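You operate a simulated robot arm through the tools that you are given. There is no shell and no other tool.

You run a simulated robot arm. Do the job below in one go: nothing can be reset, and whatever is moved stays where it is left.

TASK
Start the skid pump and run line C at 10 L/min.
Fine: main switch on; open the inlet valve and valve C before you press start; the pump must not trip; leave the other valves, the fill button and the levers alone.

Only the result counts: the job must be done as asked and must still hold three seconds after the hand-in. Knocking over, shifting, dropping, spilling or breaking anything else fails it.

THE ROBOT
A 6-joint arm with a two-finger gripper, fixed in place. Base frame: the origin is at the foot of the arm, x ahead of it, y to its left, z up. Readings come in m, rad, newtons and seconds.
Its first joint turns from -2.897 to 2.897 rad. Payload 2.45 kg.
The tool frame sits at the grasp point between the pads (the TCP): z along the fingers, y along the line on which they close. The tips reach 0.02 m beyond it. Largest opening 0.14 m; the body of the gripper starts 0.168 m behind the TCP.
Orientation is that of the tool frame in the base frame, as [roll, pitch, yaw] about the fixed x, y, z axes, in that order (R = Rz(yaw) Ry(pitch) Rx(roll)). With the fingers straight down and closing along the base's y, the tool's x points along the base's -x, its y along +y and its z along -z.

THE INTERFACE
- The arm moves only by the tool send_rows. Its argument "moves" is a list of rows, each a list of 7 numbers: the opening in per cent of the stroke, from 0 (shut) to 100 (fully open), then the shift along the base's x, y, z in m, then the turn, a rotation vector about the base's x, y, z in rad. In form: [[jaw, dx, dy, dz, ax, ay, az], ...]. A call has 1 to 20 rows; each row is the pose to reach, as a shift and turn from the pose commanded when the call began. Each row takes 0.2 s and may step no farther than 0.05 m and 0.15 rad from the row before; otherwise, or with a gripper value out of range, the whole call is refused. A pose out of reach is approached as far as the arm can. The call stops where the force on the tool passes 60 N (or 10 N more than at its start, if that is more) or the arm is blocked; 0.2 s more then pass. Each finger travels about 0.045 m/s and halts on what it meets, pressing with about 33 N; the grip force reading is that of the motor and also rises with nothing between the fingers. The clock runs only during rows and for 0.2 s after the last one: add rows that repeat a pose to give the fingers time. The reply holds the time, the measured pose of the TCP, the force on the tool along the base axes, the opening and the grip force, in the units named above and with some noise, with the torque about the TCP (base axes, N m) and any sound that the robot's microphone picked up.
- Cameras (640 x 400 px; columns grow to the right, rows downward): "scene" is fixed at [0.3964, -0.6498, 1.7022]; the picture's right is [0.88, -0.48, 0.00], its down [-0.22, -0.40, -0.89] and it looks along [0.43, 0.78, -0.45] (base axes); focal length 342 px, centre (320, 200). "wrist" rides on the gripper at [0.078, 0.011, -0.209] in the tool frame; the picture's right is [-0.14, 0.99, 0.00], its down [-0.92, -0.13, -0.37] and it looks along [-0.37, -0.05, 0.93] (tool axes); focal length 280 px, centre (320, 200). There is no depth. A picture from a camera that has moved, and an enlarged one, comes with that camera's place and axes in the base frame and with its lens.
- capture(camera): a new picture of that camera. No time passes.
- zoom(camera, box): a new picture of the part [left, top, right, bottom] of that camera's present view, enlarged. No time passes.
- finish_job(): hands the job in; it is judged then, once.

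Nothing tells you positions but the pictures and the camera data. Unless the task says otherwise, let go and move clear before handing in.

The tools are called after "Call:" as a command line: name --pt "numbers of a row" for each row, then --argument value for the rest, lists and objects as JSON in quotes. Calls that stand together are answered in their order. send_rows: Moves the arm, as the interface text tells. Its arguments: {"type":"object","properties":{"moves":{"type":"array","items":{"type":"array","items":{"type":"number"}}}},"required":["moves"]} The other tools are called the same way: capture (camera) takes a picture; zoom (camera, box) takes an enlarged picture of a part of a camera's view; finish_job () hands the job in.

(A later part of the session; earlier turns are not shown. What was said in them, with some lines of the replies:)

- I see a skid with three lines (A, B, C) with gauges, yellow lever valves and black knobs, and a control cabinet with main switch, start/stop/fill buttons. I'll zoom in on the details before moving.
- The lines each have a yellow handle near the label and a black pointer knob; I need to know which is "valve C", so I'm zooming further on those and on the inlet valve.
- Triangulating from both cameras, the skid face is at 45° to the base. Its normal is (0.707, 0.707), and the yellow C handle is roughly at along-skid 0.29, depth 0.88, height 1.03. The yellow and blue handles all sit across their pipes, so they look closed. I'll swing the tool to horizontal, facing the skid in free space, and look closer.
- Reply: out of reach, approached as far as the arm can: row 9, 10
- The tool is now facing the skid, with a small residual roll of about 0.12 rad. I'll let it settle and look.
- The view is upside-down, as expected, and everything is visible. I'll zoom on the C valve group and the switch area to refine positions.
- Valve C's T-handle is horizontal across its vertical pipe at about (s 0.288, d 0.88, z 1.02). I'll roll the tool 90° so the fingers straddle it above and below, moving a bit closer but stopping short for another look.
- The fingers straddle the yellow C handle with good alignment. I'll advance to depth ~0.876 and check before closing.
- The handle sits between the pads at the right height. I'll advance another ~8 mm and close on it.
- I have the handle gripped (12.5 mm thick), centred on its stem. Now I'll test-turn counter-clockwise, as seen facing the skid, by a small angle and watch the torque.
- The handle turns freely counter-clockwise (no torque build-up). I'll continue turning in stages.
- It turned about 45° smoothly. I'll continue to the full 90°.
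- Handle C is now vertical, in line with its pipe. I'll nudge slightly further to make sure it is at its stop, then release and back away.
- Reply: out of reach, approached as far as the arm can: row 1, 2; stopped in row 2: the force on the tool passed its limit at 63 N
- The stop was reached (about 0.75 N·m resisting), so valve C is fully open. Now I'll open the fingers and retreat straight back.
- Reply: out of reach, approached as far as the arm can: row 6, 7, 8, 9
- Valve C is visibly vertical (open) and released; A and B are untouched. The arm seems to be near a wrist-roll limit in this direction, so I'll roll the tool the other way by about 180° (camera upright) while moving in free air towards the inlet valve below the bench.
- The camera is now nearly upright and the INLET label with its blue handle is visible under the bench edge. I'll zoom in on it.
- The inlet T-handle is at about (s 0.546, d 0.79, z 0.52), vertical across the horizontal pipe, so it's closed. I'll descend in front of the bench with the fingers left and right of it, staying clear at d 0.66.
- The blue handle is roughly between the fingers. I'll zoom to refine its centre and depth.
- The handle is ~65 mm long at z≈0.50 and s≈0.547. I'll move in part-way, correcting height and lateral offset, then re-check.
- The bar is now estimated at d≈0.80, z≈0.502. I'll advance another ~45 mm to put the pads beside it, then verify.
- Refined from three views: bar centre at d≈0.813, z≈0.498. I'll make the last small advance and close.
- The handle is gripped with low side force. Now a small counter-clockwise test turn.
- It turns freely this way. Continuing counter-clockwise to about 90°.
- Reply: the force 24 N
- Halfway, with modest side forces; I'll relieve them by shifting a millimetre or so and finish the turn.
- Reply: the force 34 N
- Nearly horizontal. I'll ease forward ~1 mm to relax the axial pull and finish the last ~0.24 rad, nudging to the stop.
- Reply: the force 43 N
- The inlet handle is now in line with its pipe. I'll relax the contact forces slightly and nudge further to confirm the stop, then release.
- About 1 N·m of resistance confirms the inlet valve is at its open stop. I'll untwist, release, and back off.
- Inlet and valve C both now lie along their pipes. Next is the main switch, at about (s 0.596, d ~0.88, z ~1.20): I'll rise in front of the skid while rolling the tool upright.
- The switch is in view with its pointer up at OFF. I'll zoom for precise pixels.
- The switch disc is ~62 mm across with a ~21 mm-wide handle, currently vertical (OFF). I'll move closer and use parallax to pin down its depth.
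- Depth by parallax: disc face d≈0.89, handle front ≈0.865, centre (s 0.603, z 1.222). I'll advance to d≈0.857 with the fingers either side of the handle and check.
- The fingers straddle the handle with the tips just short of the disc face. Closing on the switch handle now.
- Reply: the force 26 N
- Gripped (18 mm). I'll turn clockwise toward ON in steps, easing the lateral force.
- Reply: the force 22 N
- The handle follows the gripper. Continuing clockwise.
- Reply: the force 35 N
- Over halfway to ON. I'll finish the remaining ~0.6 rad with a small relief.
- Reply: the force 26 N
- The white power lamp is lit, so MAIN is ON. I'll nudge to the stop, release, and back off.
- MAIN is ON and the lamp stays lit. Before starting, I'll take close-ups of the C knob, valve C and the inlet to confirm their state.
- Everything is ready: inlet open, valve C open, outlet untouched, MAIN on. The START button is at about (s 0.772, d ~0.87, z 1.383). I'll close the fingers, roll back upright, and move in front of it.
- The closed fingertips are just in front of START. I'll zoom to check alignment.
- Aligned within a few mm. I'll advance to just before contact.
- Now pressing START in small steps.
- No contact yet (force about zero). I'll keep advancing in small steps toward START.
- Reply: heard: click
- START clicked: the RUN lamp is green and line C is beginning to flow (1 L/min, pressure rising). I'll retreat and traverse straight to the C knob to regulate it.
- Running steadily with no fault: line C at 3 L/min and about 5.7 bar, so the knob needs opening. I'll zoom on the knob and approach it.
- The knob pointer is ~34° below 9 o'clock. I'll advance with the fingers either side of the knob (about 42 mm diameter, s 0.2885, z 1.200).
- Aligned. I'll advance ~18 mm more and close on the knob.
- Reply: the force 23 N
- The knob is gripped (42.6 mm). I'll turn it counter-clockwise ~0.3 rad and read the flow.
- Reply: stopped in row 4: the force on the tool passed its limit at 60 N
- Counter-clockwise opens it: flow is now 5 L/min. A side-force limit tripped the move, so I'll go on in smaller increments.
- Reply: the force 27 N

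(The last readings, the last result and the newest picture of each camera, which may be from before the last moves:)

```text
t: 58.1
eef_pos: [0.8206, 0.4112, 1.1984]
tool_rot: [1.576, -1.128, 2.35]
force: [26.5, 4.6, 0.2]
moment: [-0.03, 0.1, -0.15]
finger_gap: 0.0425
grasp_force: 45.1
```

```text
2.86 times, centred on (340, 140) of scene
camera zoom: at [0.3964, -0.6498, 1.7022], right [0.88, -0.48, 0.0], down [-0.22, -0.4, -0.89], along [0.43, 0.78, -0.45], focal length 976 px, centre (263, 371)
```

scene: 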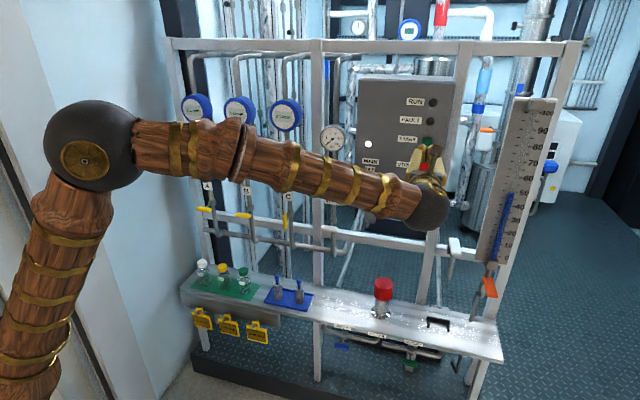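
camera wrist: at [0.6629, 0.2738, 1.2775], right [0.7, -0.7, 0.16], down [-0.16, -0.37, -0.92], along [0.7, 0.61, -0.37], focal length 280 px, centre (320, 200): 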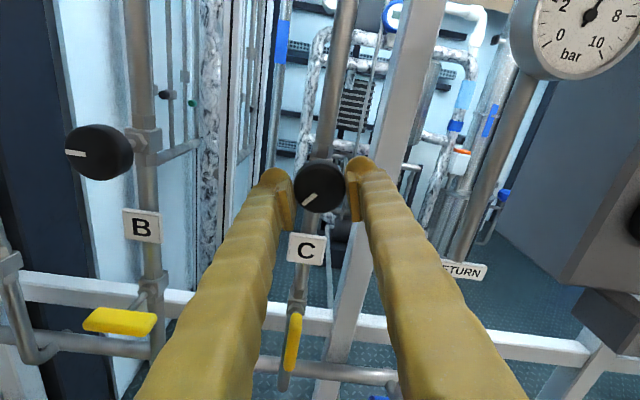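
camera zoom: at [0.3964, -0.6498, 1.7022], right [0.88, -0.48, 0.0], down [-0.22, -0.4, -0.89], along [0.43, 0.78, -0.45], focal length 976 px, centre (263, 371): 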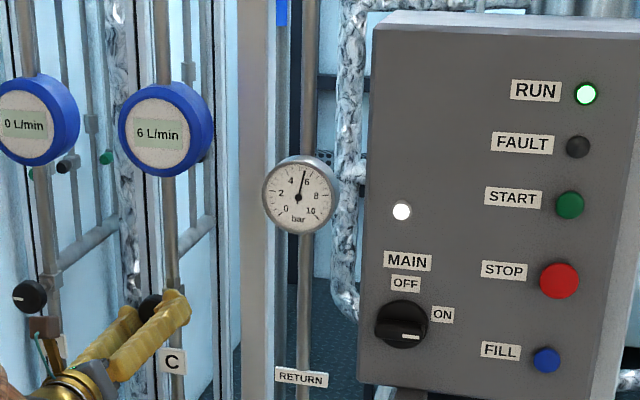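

6 L/min now. Another ~0.28 rad with slight force relief.

Call:
send_rows --pt "0 0.0004 0 0 -0.05 -0.05 0" --pt "0 0.0004 0 0 -0.1 -0.1 0" --pt "0 0.0004 0 0 -0.15 -0.15 0" --pt "0 0.0004 0 0 -0.2 -0.2 0" --pt "0 0.0004 0 0 -0.2 -0.2 0"

Call:
zoom --camera "scene" --box '[240, 70, 440, 210]'

Call:
zoom --camera "wrist" --box '[240, 120, 400, 240]'

```text
t: 59.3
eef_pos: [0.8215, 0.4103, 1.1985]
tool_rot: [1.573, -0.844, 2.353]
force: [14.9, -12.4, 6.0]
moment: [0.06, -0.01, -0.14]
finger_gap: 0.0427
grasp_force: 45.1
```

```text
2.86 times, centred on (340, 140) of scene
camera zoom: at [0.3964, -0.6498, 1.7022], right [0.88, -0.48, 0.0], down [-0.22, -0.4, -0.89], along [0.43, 0.78, -0.45], focal length 976 px, centre (263, 371)
```

zoom: 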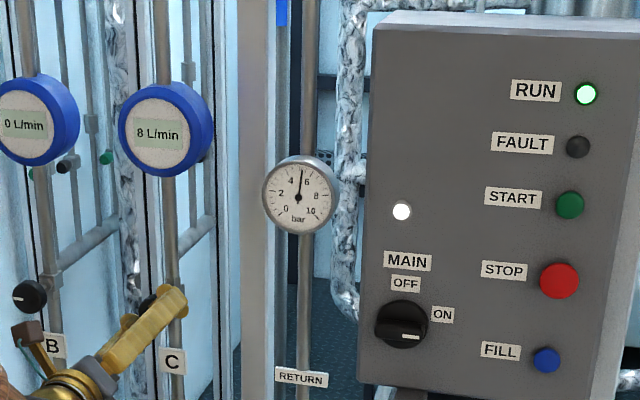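

```text
3.33 times, centred on (320, 180) of wrist
camera zoom: at [0.6411, 0.2953, 1.2652], right [0.59, -0.59, 0.56], down [0.1, -0.63, -0.77], along [0.8, 0.51, -0.31], focal length 935 px, centre (320, 267)
```

zoom: 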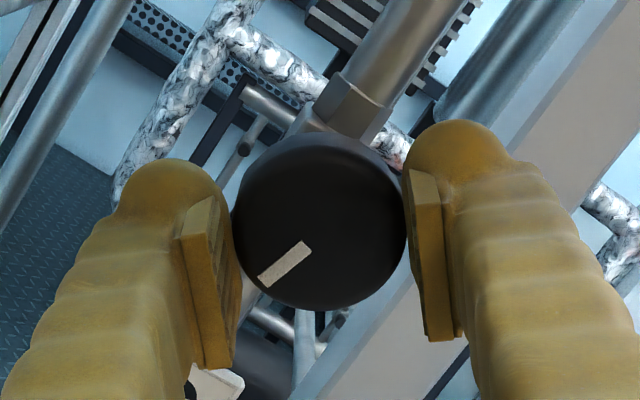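

8 L/min. I'll pause a moment to see if the reading is still climbing.

Call:
send_rows --pt "0 0 0 0 0 0 0" --pt "0 0 0 0 0 0 0" --pt "0 0 0 0 0 0 0" --pt "0 0 0 0 0 0 0" --pt "0 0 0 0 0 0 0"

Call:
zoom --camera "scene" --box '[240, 70, 440, 210]'

```text
t: 60.5
eef_pos: [0.8206, 0.4097, 1.1991]
tool_rot: [1.573, -0.845, 2.353]
force: [10.8, -15.0, 7.4]
moment: [0.07, -0.03, -0.2]
finger_gap: 0.0423
grasp_force: 45.0
```

```text
2.86 times, centred on (340, 140) of scene
camera zoom: at [0.3964, -0.6498, 1.7022], right [0.88, -0.48, 0.0], down [-0.22, -0.4, -0.89], along [0.43, 0.78, -0.45], focal length 976 px, centre (263, 371)
```

zoom: 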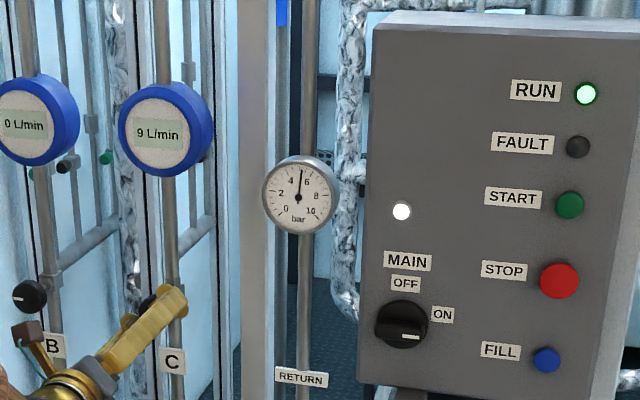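

It lags — now 9 L/min. I'll wait a bit longer for it to settle before turning more.

Call:
send_rows --pt "0 0 0 0 0 0 0" --pt "0 0 0 0 0 0 0" --pt "0 0 0 0 0 0 0" --pt "0 0 0 0 0 0 0" --pt "0 0 0 0 0 0 0" --pt "0 0 0 0 0 0 0" --pt "0 0 0 0 0 0 0" --pt "0 0 0 0 0 0 0" --pt "0 0 0 0 0 0 0" --pt "0 0 0 0 0 0 0"

Call:
zoom --camera "scene" --box '[240, 70, 440, 210]'

Call:
zoom --camera "scene" --box '[430, 80, 600, 300]'

```text
t: 62.7
eef_pos: [0.8205, 0.4097, 1.198]
tool_rot: [1.572, -0.846, 2.354]
force: [10.3, -13.1, 10.5]
moment: [0.09, -0.07, -0.15]
finger_gap: 0.0424
grasp_force: 45.2
```

```text
2.86 times, centred on (340, 140) of scene
camera zoom: at [0.3964, -0.6498, 1.7022], right [0.88, -0.48, 0.0], down [-0.22, -0.4, -0.89], along [0.43, 0.78, -0.45], focal length 976 px, centre (263, 371)
```

zoom: 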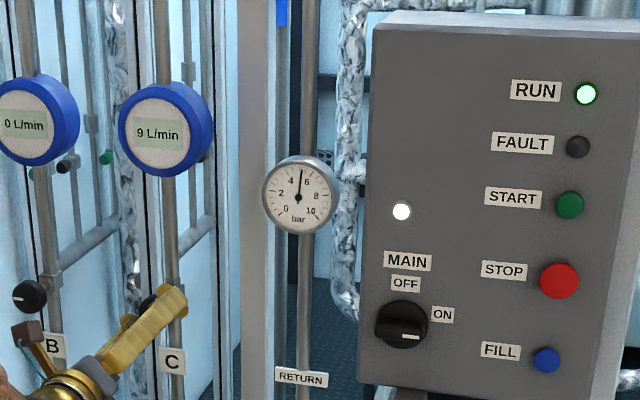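

```text
1.82 times, centred on (515, 190) of scene
camera zoom: at [0.3964, -0.6498, 1.7022], right [0.88, -0.48, 0.0], down [-0.22, -0.4, -0.89], along [0.43, 0.78, -0.45], focal length 621 px, centre (-34, 218)
```

zoom: 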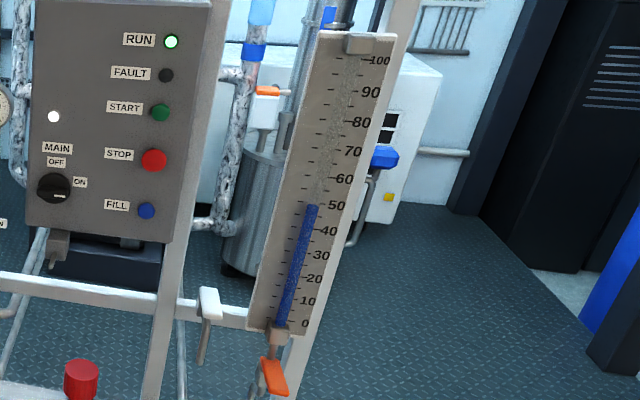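

Settled at 9 L/min. The display is whole litres, so I'll find the 9→10 and 10→11 transitions with small steps and set the knob midway.

Call:
send_rows --pt "0 0 0 0 -0.0354 -0.0354 0" --pt "0 0 0 0 -0.0354 -0.0354 0" --pt "0 0 0 0 -0.0354 -0.0354 0" --pt "0 0 0 0 -0.0354 -0.0354 0" --pt "0 0 0 0 -0.0354 -0.0354 0" --pt "0 0 0 0 -0.0354 -0.0354 0" --pt "0 0 0 0 -0.0354 -0.0354 0" --pt "0 0 0 0 -0.0354 -0.0354 0" --pt "0 0 0 0 -0.0354 -0.0354 0" --pt "0 0 0 0 -0.0354 -0.0354 0" --pt "0 0 0 0 -0.0354 -0.0354 0" --pt "0 0 0 0 -0.0354 -0.0354 0"

Call:
zoom --camera "scene" --box '[250, 80, 370, 170]'

```text
t: 65.3
eef_pos: [0.8211, 0.4109, 1.199]
tool_rot: [1.572, -0.793, 2.353]
force: [15.2, -0.1, 12.8]
moment: [0.11, -0.05, -0.12]
finger_gap: 0.0422
grasp_force: 44.9
```

```text
4.44 times, centred on (310, 125) of scene
camera zoom: at [0.3964, -0.6498, 1.7022], right [0.88, -0.48, 0.0], down [-0.22, -0.4, -0.89], along [0.43, 0.78, -0.45], focal length 1518 px, centre (364, 533)
```

zoom: 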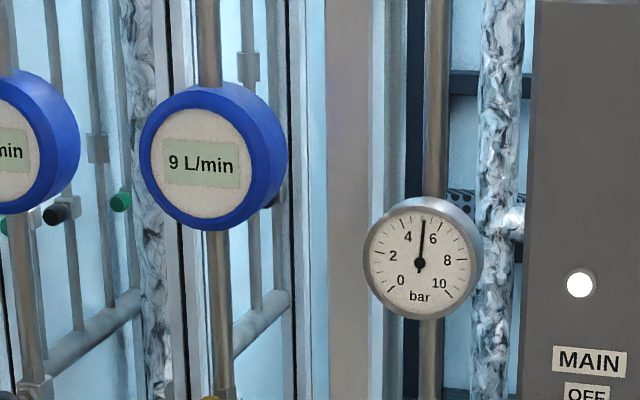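

Still 9 at this angle (−0.793). One more 0.05 rad step with settling.

Call:
send_rows --pt "0 0 0 0 -0.0354 -0.0354 0" --pt "0 0 0 0 -0.0354 -0.0354 0" --pt "0 0 0 0 -0.0354 -0.0354 0" --pt "0 0 0 0 -0.0354 -0.0354 0" --pt "0 0 0 0 -0.0354 -0.0354 0" --pt "0 0 0 0 -0.0354 -0.0354 0" --pt "0 0 0 0 -0.0354 -0.0354 0" --pt "0 0 0 0 -0.0354 -0.0354 0" --pt "0 0 0 0 -0.0354 -0.0354 0" --pt "0 0 0 0 -0.0354 -0.0354 0" --pt "0 0 0 0 -0.0354 -0.0354 0" --pt "0 0 0 0 -0.0354 -0.0354 0"

Call:
zoom --camera "scene" --box '[250, 80, 370, 170]'

```text
t: 67.9
eef_pos: [0.8208, 0.4106, 1.1978]
tool_rot: [1.571, -0.743, 2.352]
force: [-0.9, -1.1, 9.5]
moment: [0.07, -0.04, 0.02]
finger_gap: 0.0426
grasp_force: 44.8
```

```text
4.44 times, centred on (310, 125) of scene
camera zoom: at [0.3964, -0.6498, 1.7022], right [0.88, -0.48, 0.0], down [-0.22, -0.4, -0.89], along [0.43, 0.78, -0.45], focal length 1518 px, centre (364, 533)
```

zoom: 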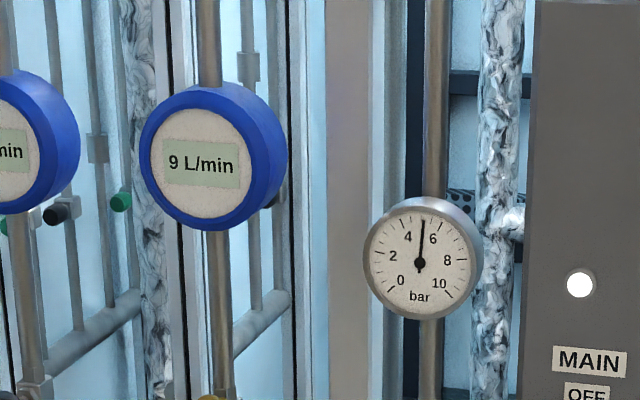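

Still 9 at −0.743. Another step, and I'll check the knob follows the fingers.

Call:
send_rows --pt "0 0 0 0 -0.0424 -0.0424 0" --pt "0 0 0 0 -0.0424 -0.0424 0" --pt "0 0 0 0 -0.0424 -0.0424 0" --pt "0 0 0 0 -0.0424 -0.0424 0" --pt "0 0 0 0 -0.0424 -0.0424 0" --pt "0 0 0 0 -0.0424 -0.0424 0" --pt "0 0 0 0 -0.0424 -0.0424 0" --pt "0 0 0 0 -0.0424 -0.0424 0" --pt "0 0 0 0 -0.0424 -0.0424 0" --pt "0 0 0 0 -0.0424 -0.0424 0" --pt "0 0 0 0 -0.0424 -0.0424 0"

Call:
zoom --camera "scene" --box '[250, 80, 370, 170]'

Call:
zoom --camera "wrist" --box '[240, 120, 400, 240]'

```text
t: 70.3
eef_pos: [0.8224, 0.4106, 1.1983]
tool_rot: [1.572, -0.685, 2.353]
force: [6.5, -3.1, 8.9]
moment: [0.09, -0.04, -0.05]
finger_gap: 0.0426
grasp_force: 44.6
```

```text
4.44 times, centred on (310, 125) of scene
camera zoom: at [0.3964, -0.6498, 1.7022], right [0.88, -0.48, 0.0], down [-0.22, -0.4, -0.89], along [0.43, 0.78, -0.45], focal length 1518 px, centre (364, 533)
```

zoom: 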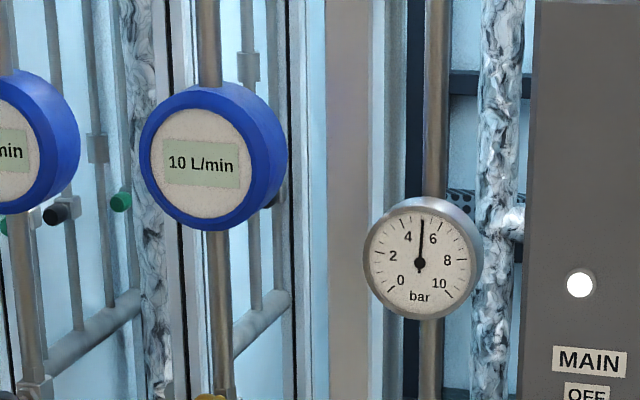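

```text
3.33 times, centred on (320, 180) of wrist
camera zoom: at [0.6342, 0.3021, 1.2575], right [0.52, -0.52, 0.68], down [0.18, -0.71, -0.68], along [0.84, 0.48, -0.27], focal length 935 px, centre (320, 267)
```

zoom: 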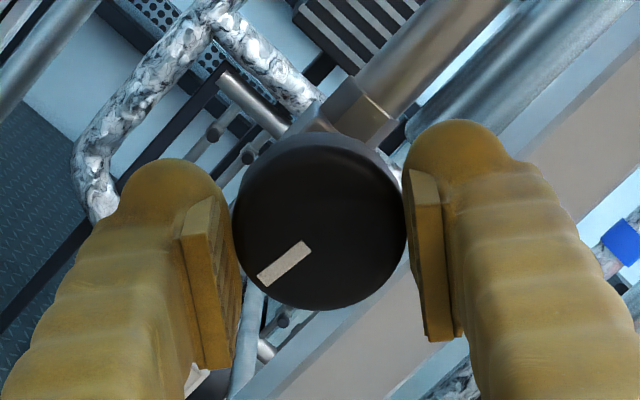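

10 L/min at −0.685. I've just crossed the 9→10 threshold, so I'll add a small 0.035 rad to sit mid-band and let it settle.

Call:
send_rows --pt "0 0 0 0 -0.0247 -0.0247 0" --pt "0 0 0 0 -0.0247 -0.0247 0" --pt "0 0 0 0 -0.0247 -0.0247 0" --pt "0 0 0 0 -0.0247 -0.0247 0" --pt "0 0 0 0 -0.0247 -0.0247 0" --pt "0 0 0 0 -0.0247 -0.0247 0" --pt "0 0 0 0 -0.0247 -0.0247 0" --pt "0 0 0 0 -0.0247 -0.0247 0" --pt "0 0 0 0 -0.0247 -0.0247 0" --pt "0 0 0 0 -0.0247 -0.0247 0" --pt "0 0 0 0 -0.0247 -0.0247 0" --pt "0 0 0 0 -0.0247 -0.0247 0"

Call:
zoom --camera "scene" --box '[240, 70, 440, 210]'

```text
t: 72.9
eef_pos: [0.8205, 0.4105, 1.199]
tool_rot: [1.571, -0.649, 2.352]
force: [3.3, -16.9, 6.4]
moment: [0.06, -0.07, -0.17]
finger_gap: 0.0426
grasp_force: 45.4
```

```text
2.86 times, centred on (340, 140) of scene
camera zoom: at [0.3964, -0.6498, 1.7022], right [0.88, -0.48, 0.0], down [-0.22, -0.4, -0.89], along [0.43, 0.78, -0.45], focal length 976 px, centre (263, 371)
```

zoom: 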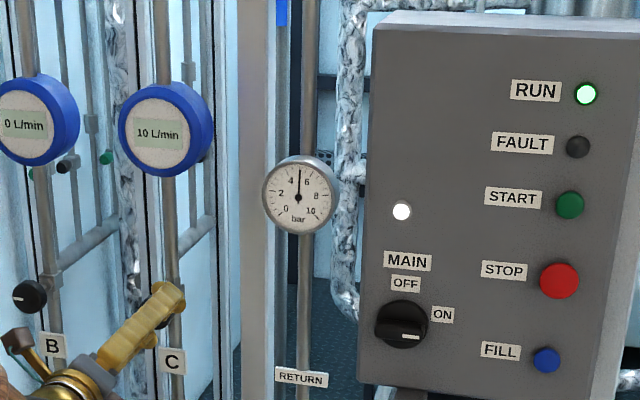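

Steady at 10 L/min with RUN lit and no fault. I'll open the fingers in place and check the reading before moving away.

Call:
send_rows --pt "35 0 0 0 0 0 0" --pt "45 0 0 0 0 0 0" --pt "60 0 0 0 0 0 0" --pt "60 0 0 0 0 0 0" --pt "60 0 0 0 0 0 0"

Call:
zoom --camera "scene" --box '[240, 70, 440, 210]'

Call:
zoom --camera "wrist" --box '[220, 110, 420, 250]'

```text
t: 74.1
eef_pos: [0.8204, 0.4108, 1.1987]
tool_rot: [1.574, -0.65, 2.352]
force: [0.3, 0.1, 0.9]
moment: [-0.03, -0.02, -0.01]
finger_gap: 0.0839
grasp_force: 0.0
```

```text
2.86 times, centred on (340, 140) of scene
camera zoom: at [0.3964, -0.6498, 1.7022], right [0.88, -0.48, 0.0], down [-0.22, -0.4, -0.89], along [0.43, 0.78, -0.45], focal length 976 px, centre (263, 371)
```

zoom: 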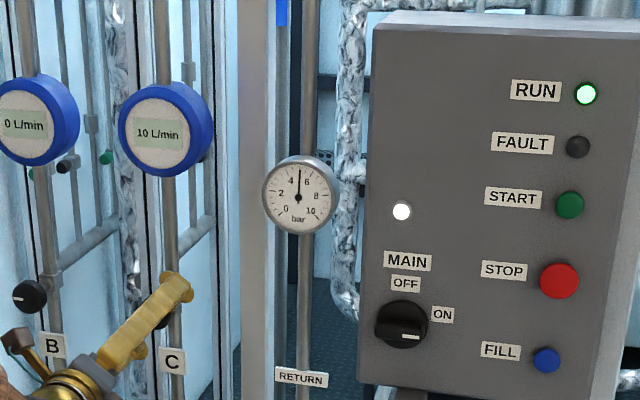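

```text
2.86 times, centred on (320, 180) of wrist
camera zoom: at [0.6328, 0.3039, 1.2555], right [0.5, -0.5, 0.71], down [0.2, -0.73, -0.66], along [0.84, 0.47, -0.26], focal length 801 px, centre (320, 257)
```

zoom: 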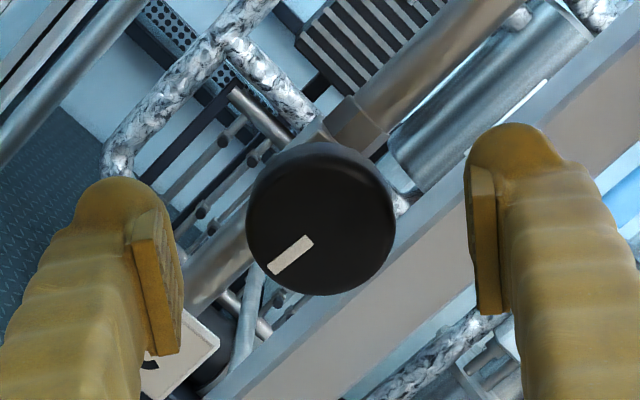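

Released without disturbing the knob; the reading stays at 10 L/min. Now I'll retreat straight back and let it run a few seconds to verify.

Call:
send_rows --pt "60 -0.02 -0.02 0 0 0 0" --pt "60 -0.05 -0.05 0 0 0 0" --pt "60 -0.08 -0.08 0 0 0 0" --pt "60 -0.11 -0.11 0 0 0 0" --pt "60 -0.14 -0.14 0 0 0 0" --pt "60 -0.17 -0.17 0 0 0 0" --pt "60 -0.17 -0.17 0 0 0 0" --pt "60 -0.17 -0.17 0 0 0 0" --pt "60 -0.17 -0.17 0 0 0 0" --pt "60 -0.17 -0.17 0 0 0 0" --pt "60 -0.17 -0.17 0 0 0 0" --pt "60 -0.17 -0.17 0 0 0 0" --pt "60 -0.17 -0.17 0 0 0 0" --pt "60 -0.17 -0.17 0 0 0 0" --pt "60 -0.17 -0.17 0 0 0 0" --pt "60 -0.17 -0.17 0 0 0 0"

Call:
capture --camera "scene"

Call:
zoom --camera "scene" --box '[240, 70, 440, 210]'

Call:
zoom --camera "scene" --box '[170, 150, 340, 260]'

Call:
zoom --camera "scene" --box '[320, 220, 520, 380]'

```text
t: 77.5
eef_pos: [0.6508, 0.2428, 1.1994]
tool_rot: [1.572, -0.65, 2.353]
force: [-1.2, -0.4, -0.3]
moment: [0.01, 0.0, 0.0]
finger_gap: 0.0842
grasp_force: 0.0
```

```text
taken
```

scene: 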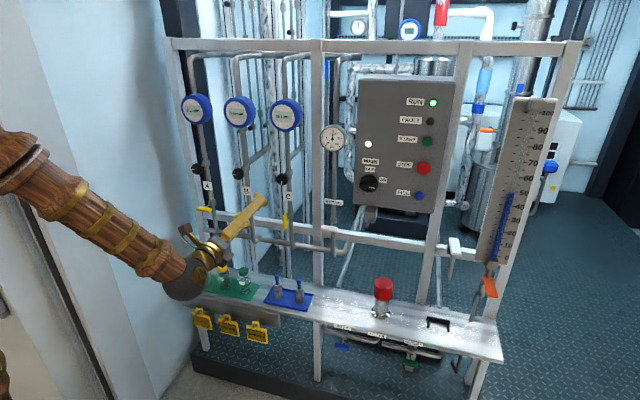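

```text
2.86 times, centred on (340, 140) of scene
camera zoom: at [0.3964, -0.6498, 1.7022], right [0.88, -0.48, 0.0], down [-0.22, -0.4, -0.89], along [0.43, 0.78, -0.45], focal length 976 px, centre (263, 371)
```

zoom: 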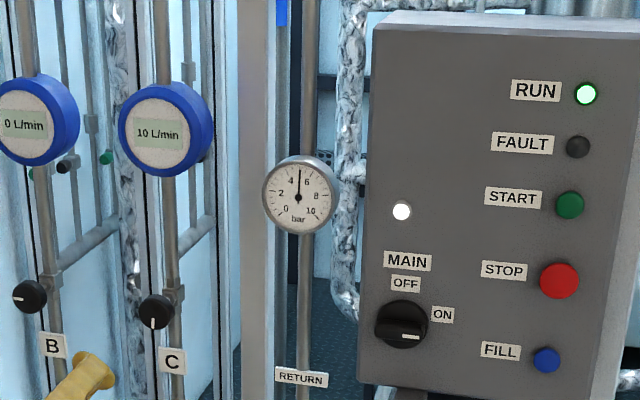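

```text
3.64 times, centred on (255, 205) of scene
camera zoom: at [0.3964, -0.6498, 1.7022], right [0.88, -0.48, 0.0], down [-0.22, -0.4, -0.89], along [0.43, 0.78, -0.45], focal length 1242 px, centre (556, 182)
```

zoom: 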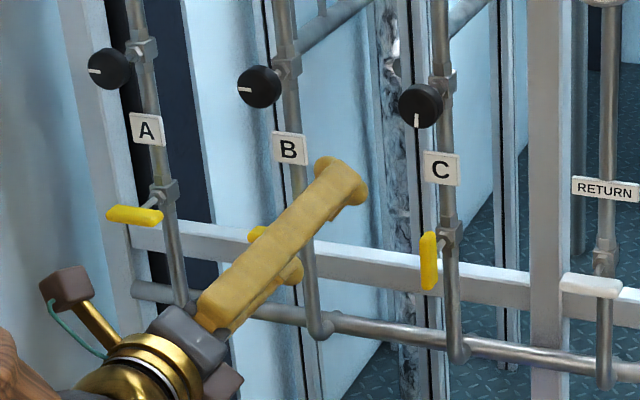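

```text
2.50 times, centred on (420, 300) of scene
camera zoom: at [0.3964, -0.6498, 1.7022], right [0.88, -0.48, 0.0], down [-0.22, -0.4, -0.89], along [0.43, 0.78, -0.45], focal length 854 px, centre (70, -50)
```

zoom: 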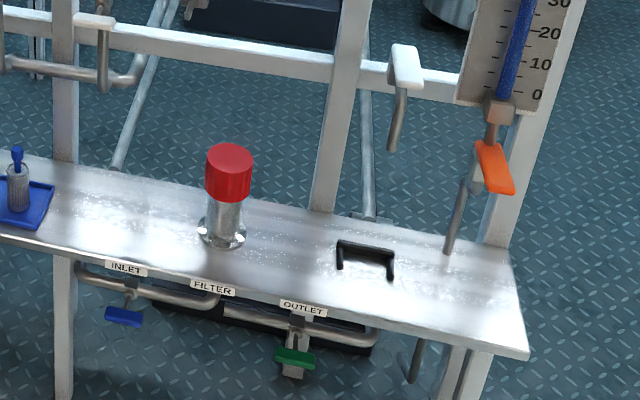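

Line C reads a steady 10 L/min with the arm clear: RUN is lit, FAULT is dark and MAIN is on. The inlet and valve C are open, and the other valves, levers and bench items are undisturbed. I'm handing the job in.

Call:
finish_job

```text
The job is handed in.
```

The skid pump is running and line C reads a steady 10 L/min. The reading held for more than four seconds after I let go of the knob. I've handed the job in, and no result has come back yet.

- **Start order:** I opened valve C, then the inlet valve, then switched MAIN on and pressed START. Both valves are turned fully to their open stops.
- **Flow setting:** Line C came up at about 3 L/min, so I opened its black knob in small steps to reach 10. The display shows whole litres only. I set the knob a little past the point where it changed from 9 to 10, so the true flow should be close to 10.
- **Pump state:** RUN is lit, FAULT stayed dark, and the pressure gauge reads about 5 bar.
- **Left alone:** I didn't touch the other valves, the fill button or the levers. Lines A and B read 0, the items on the bench are where they were, and the arm is clear of the skid.
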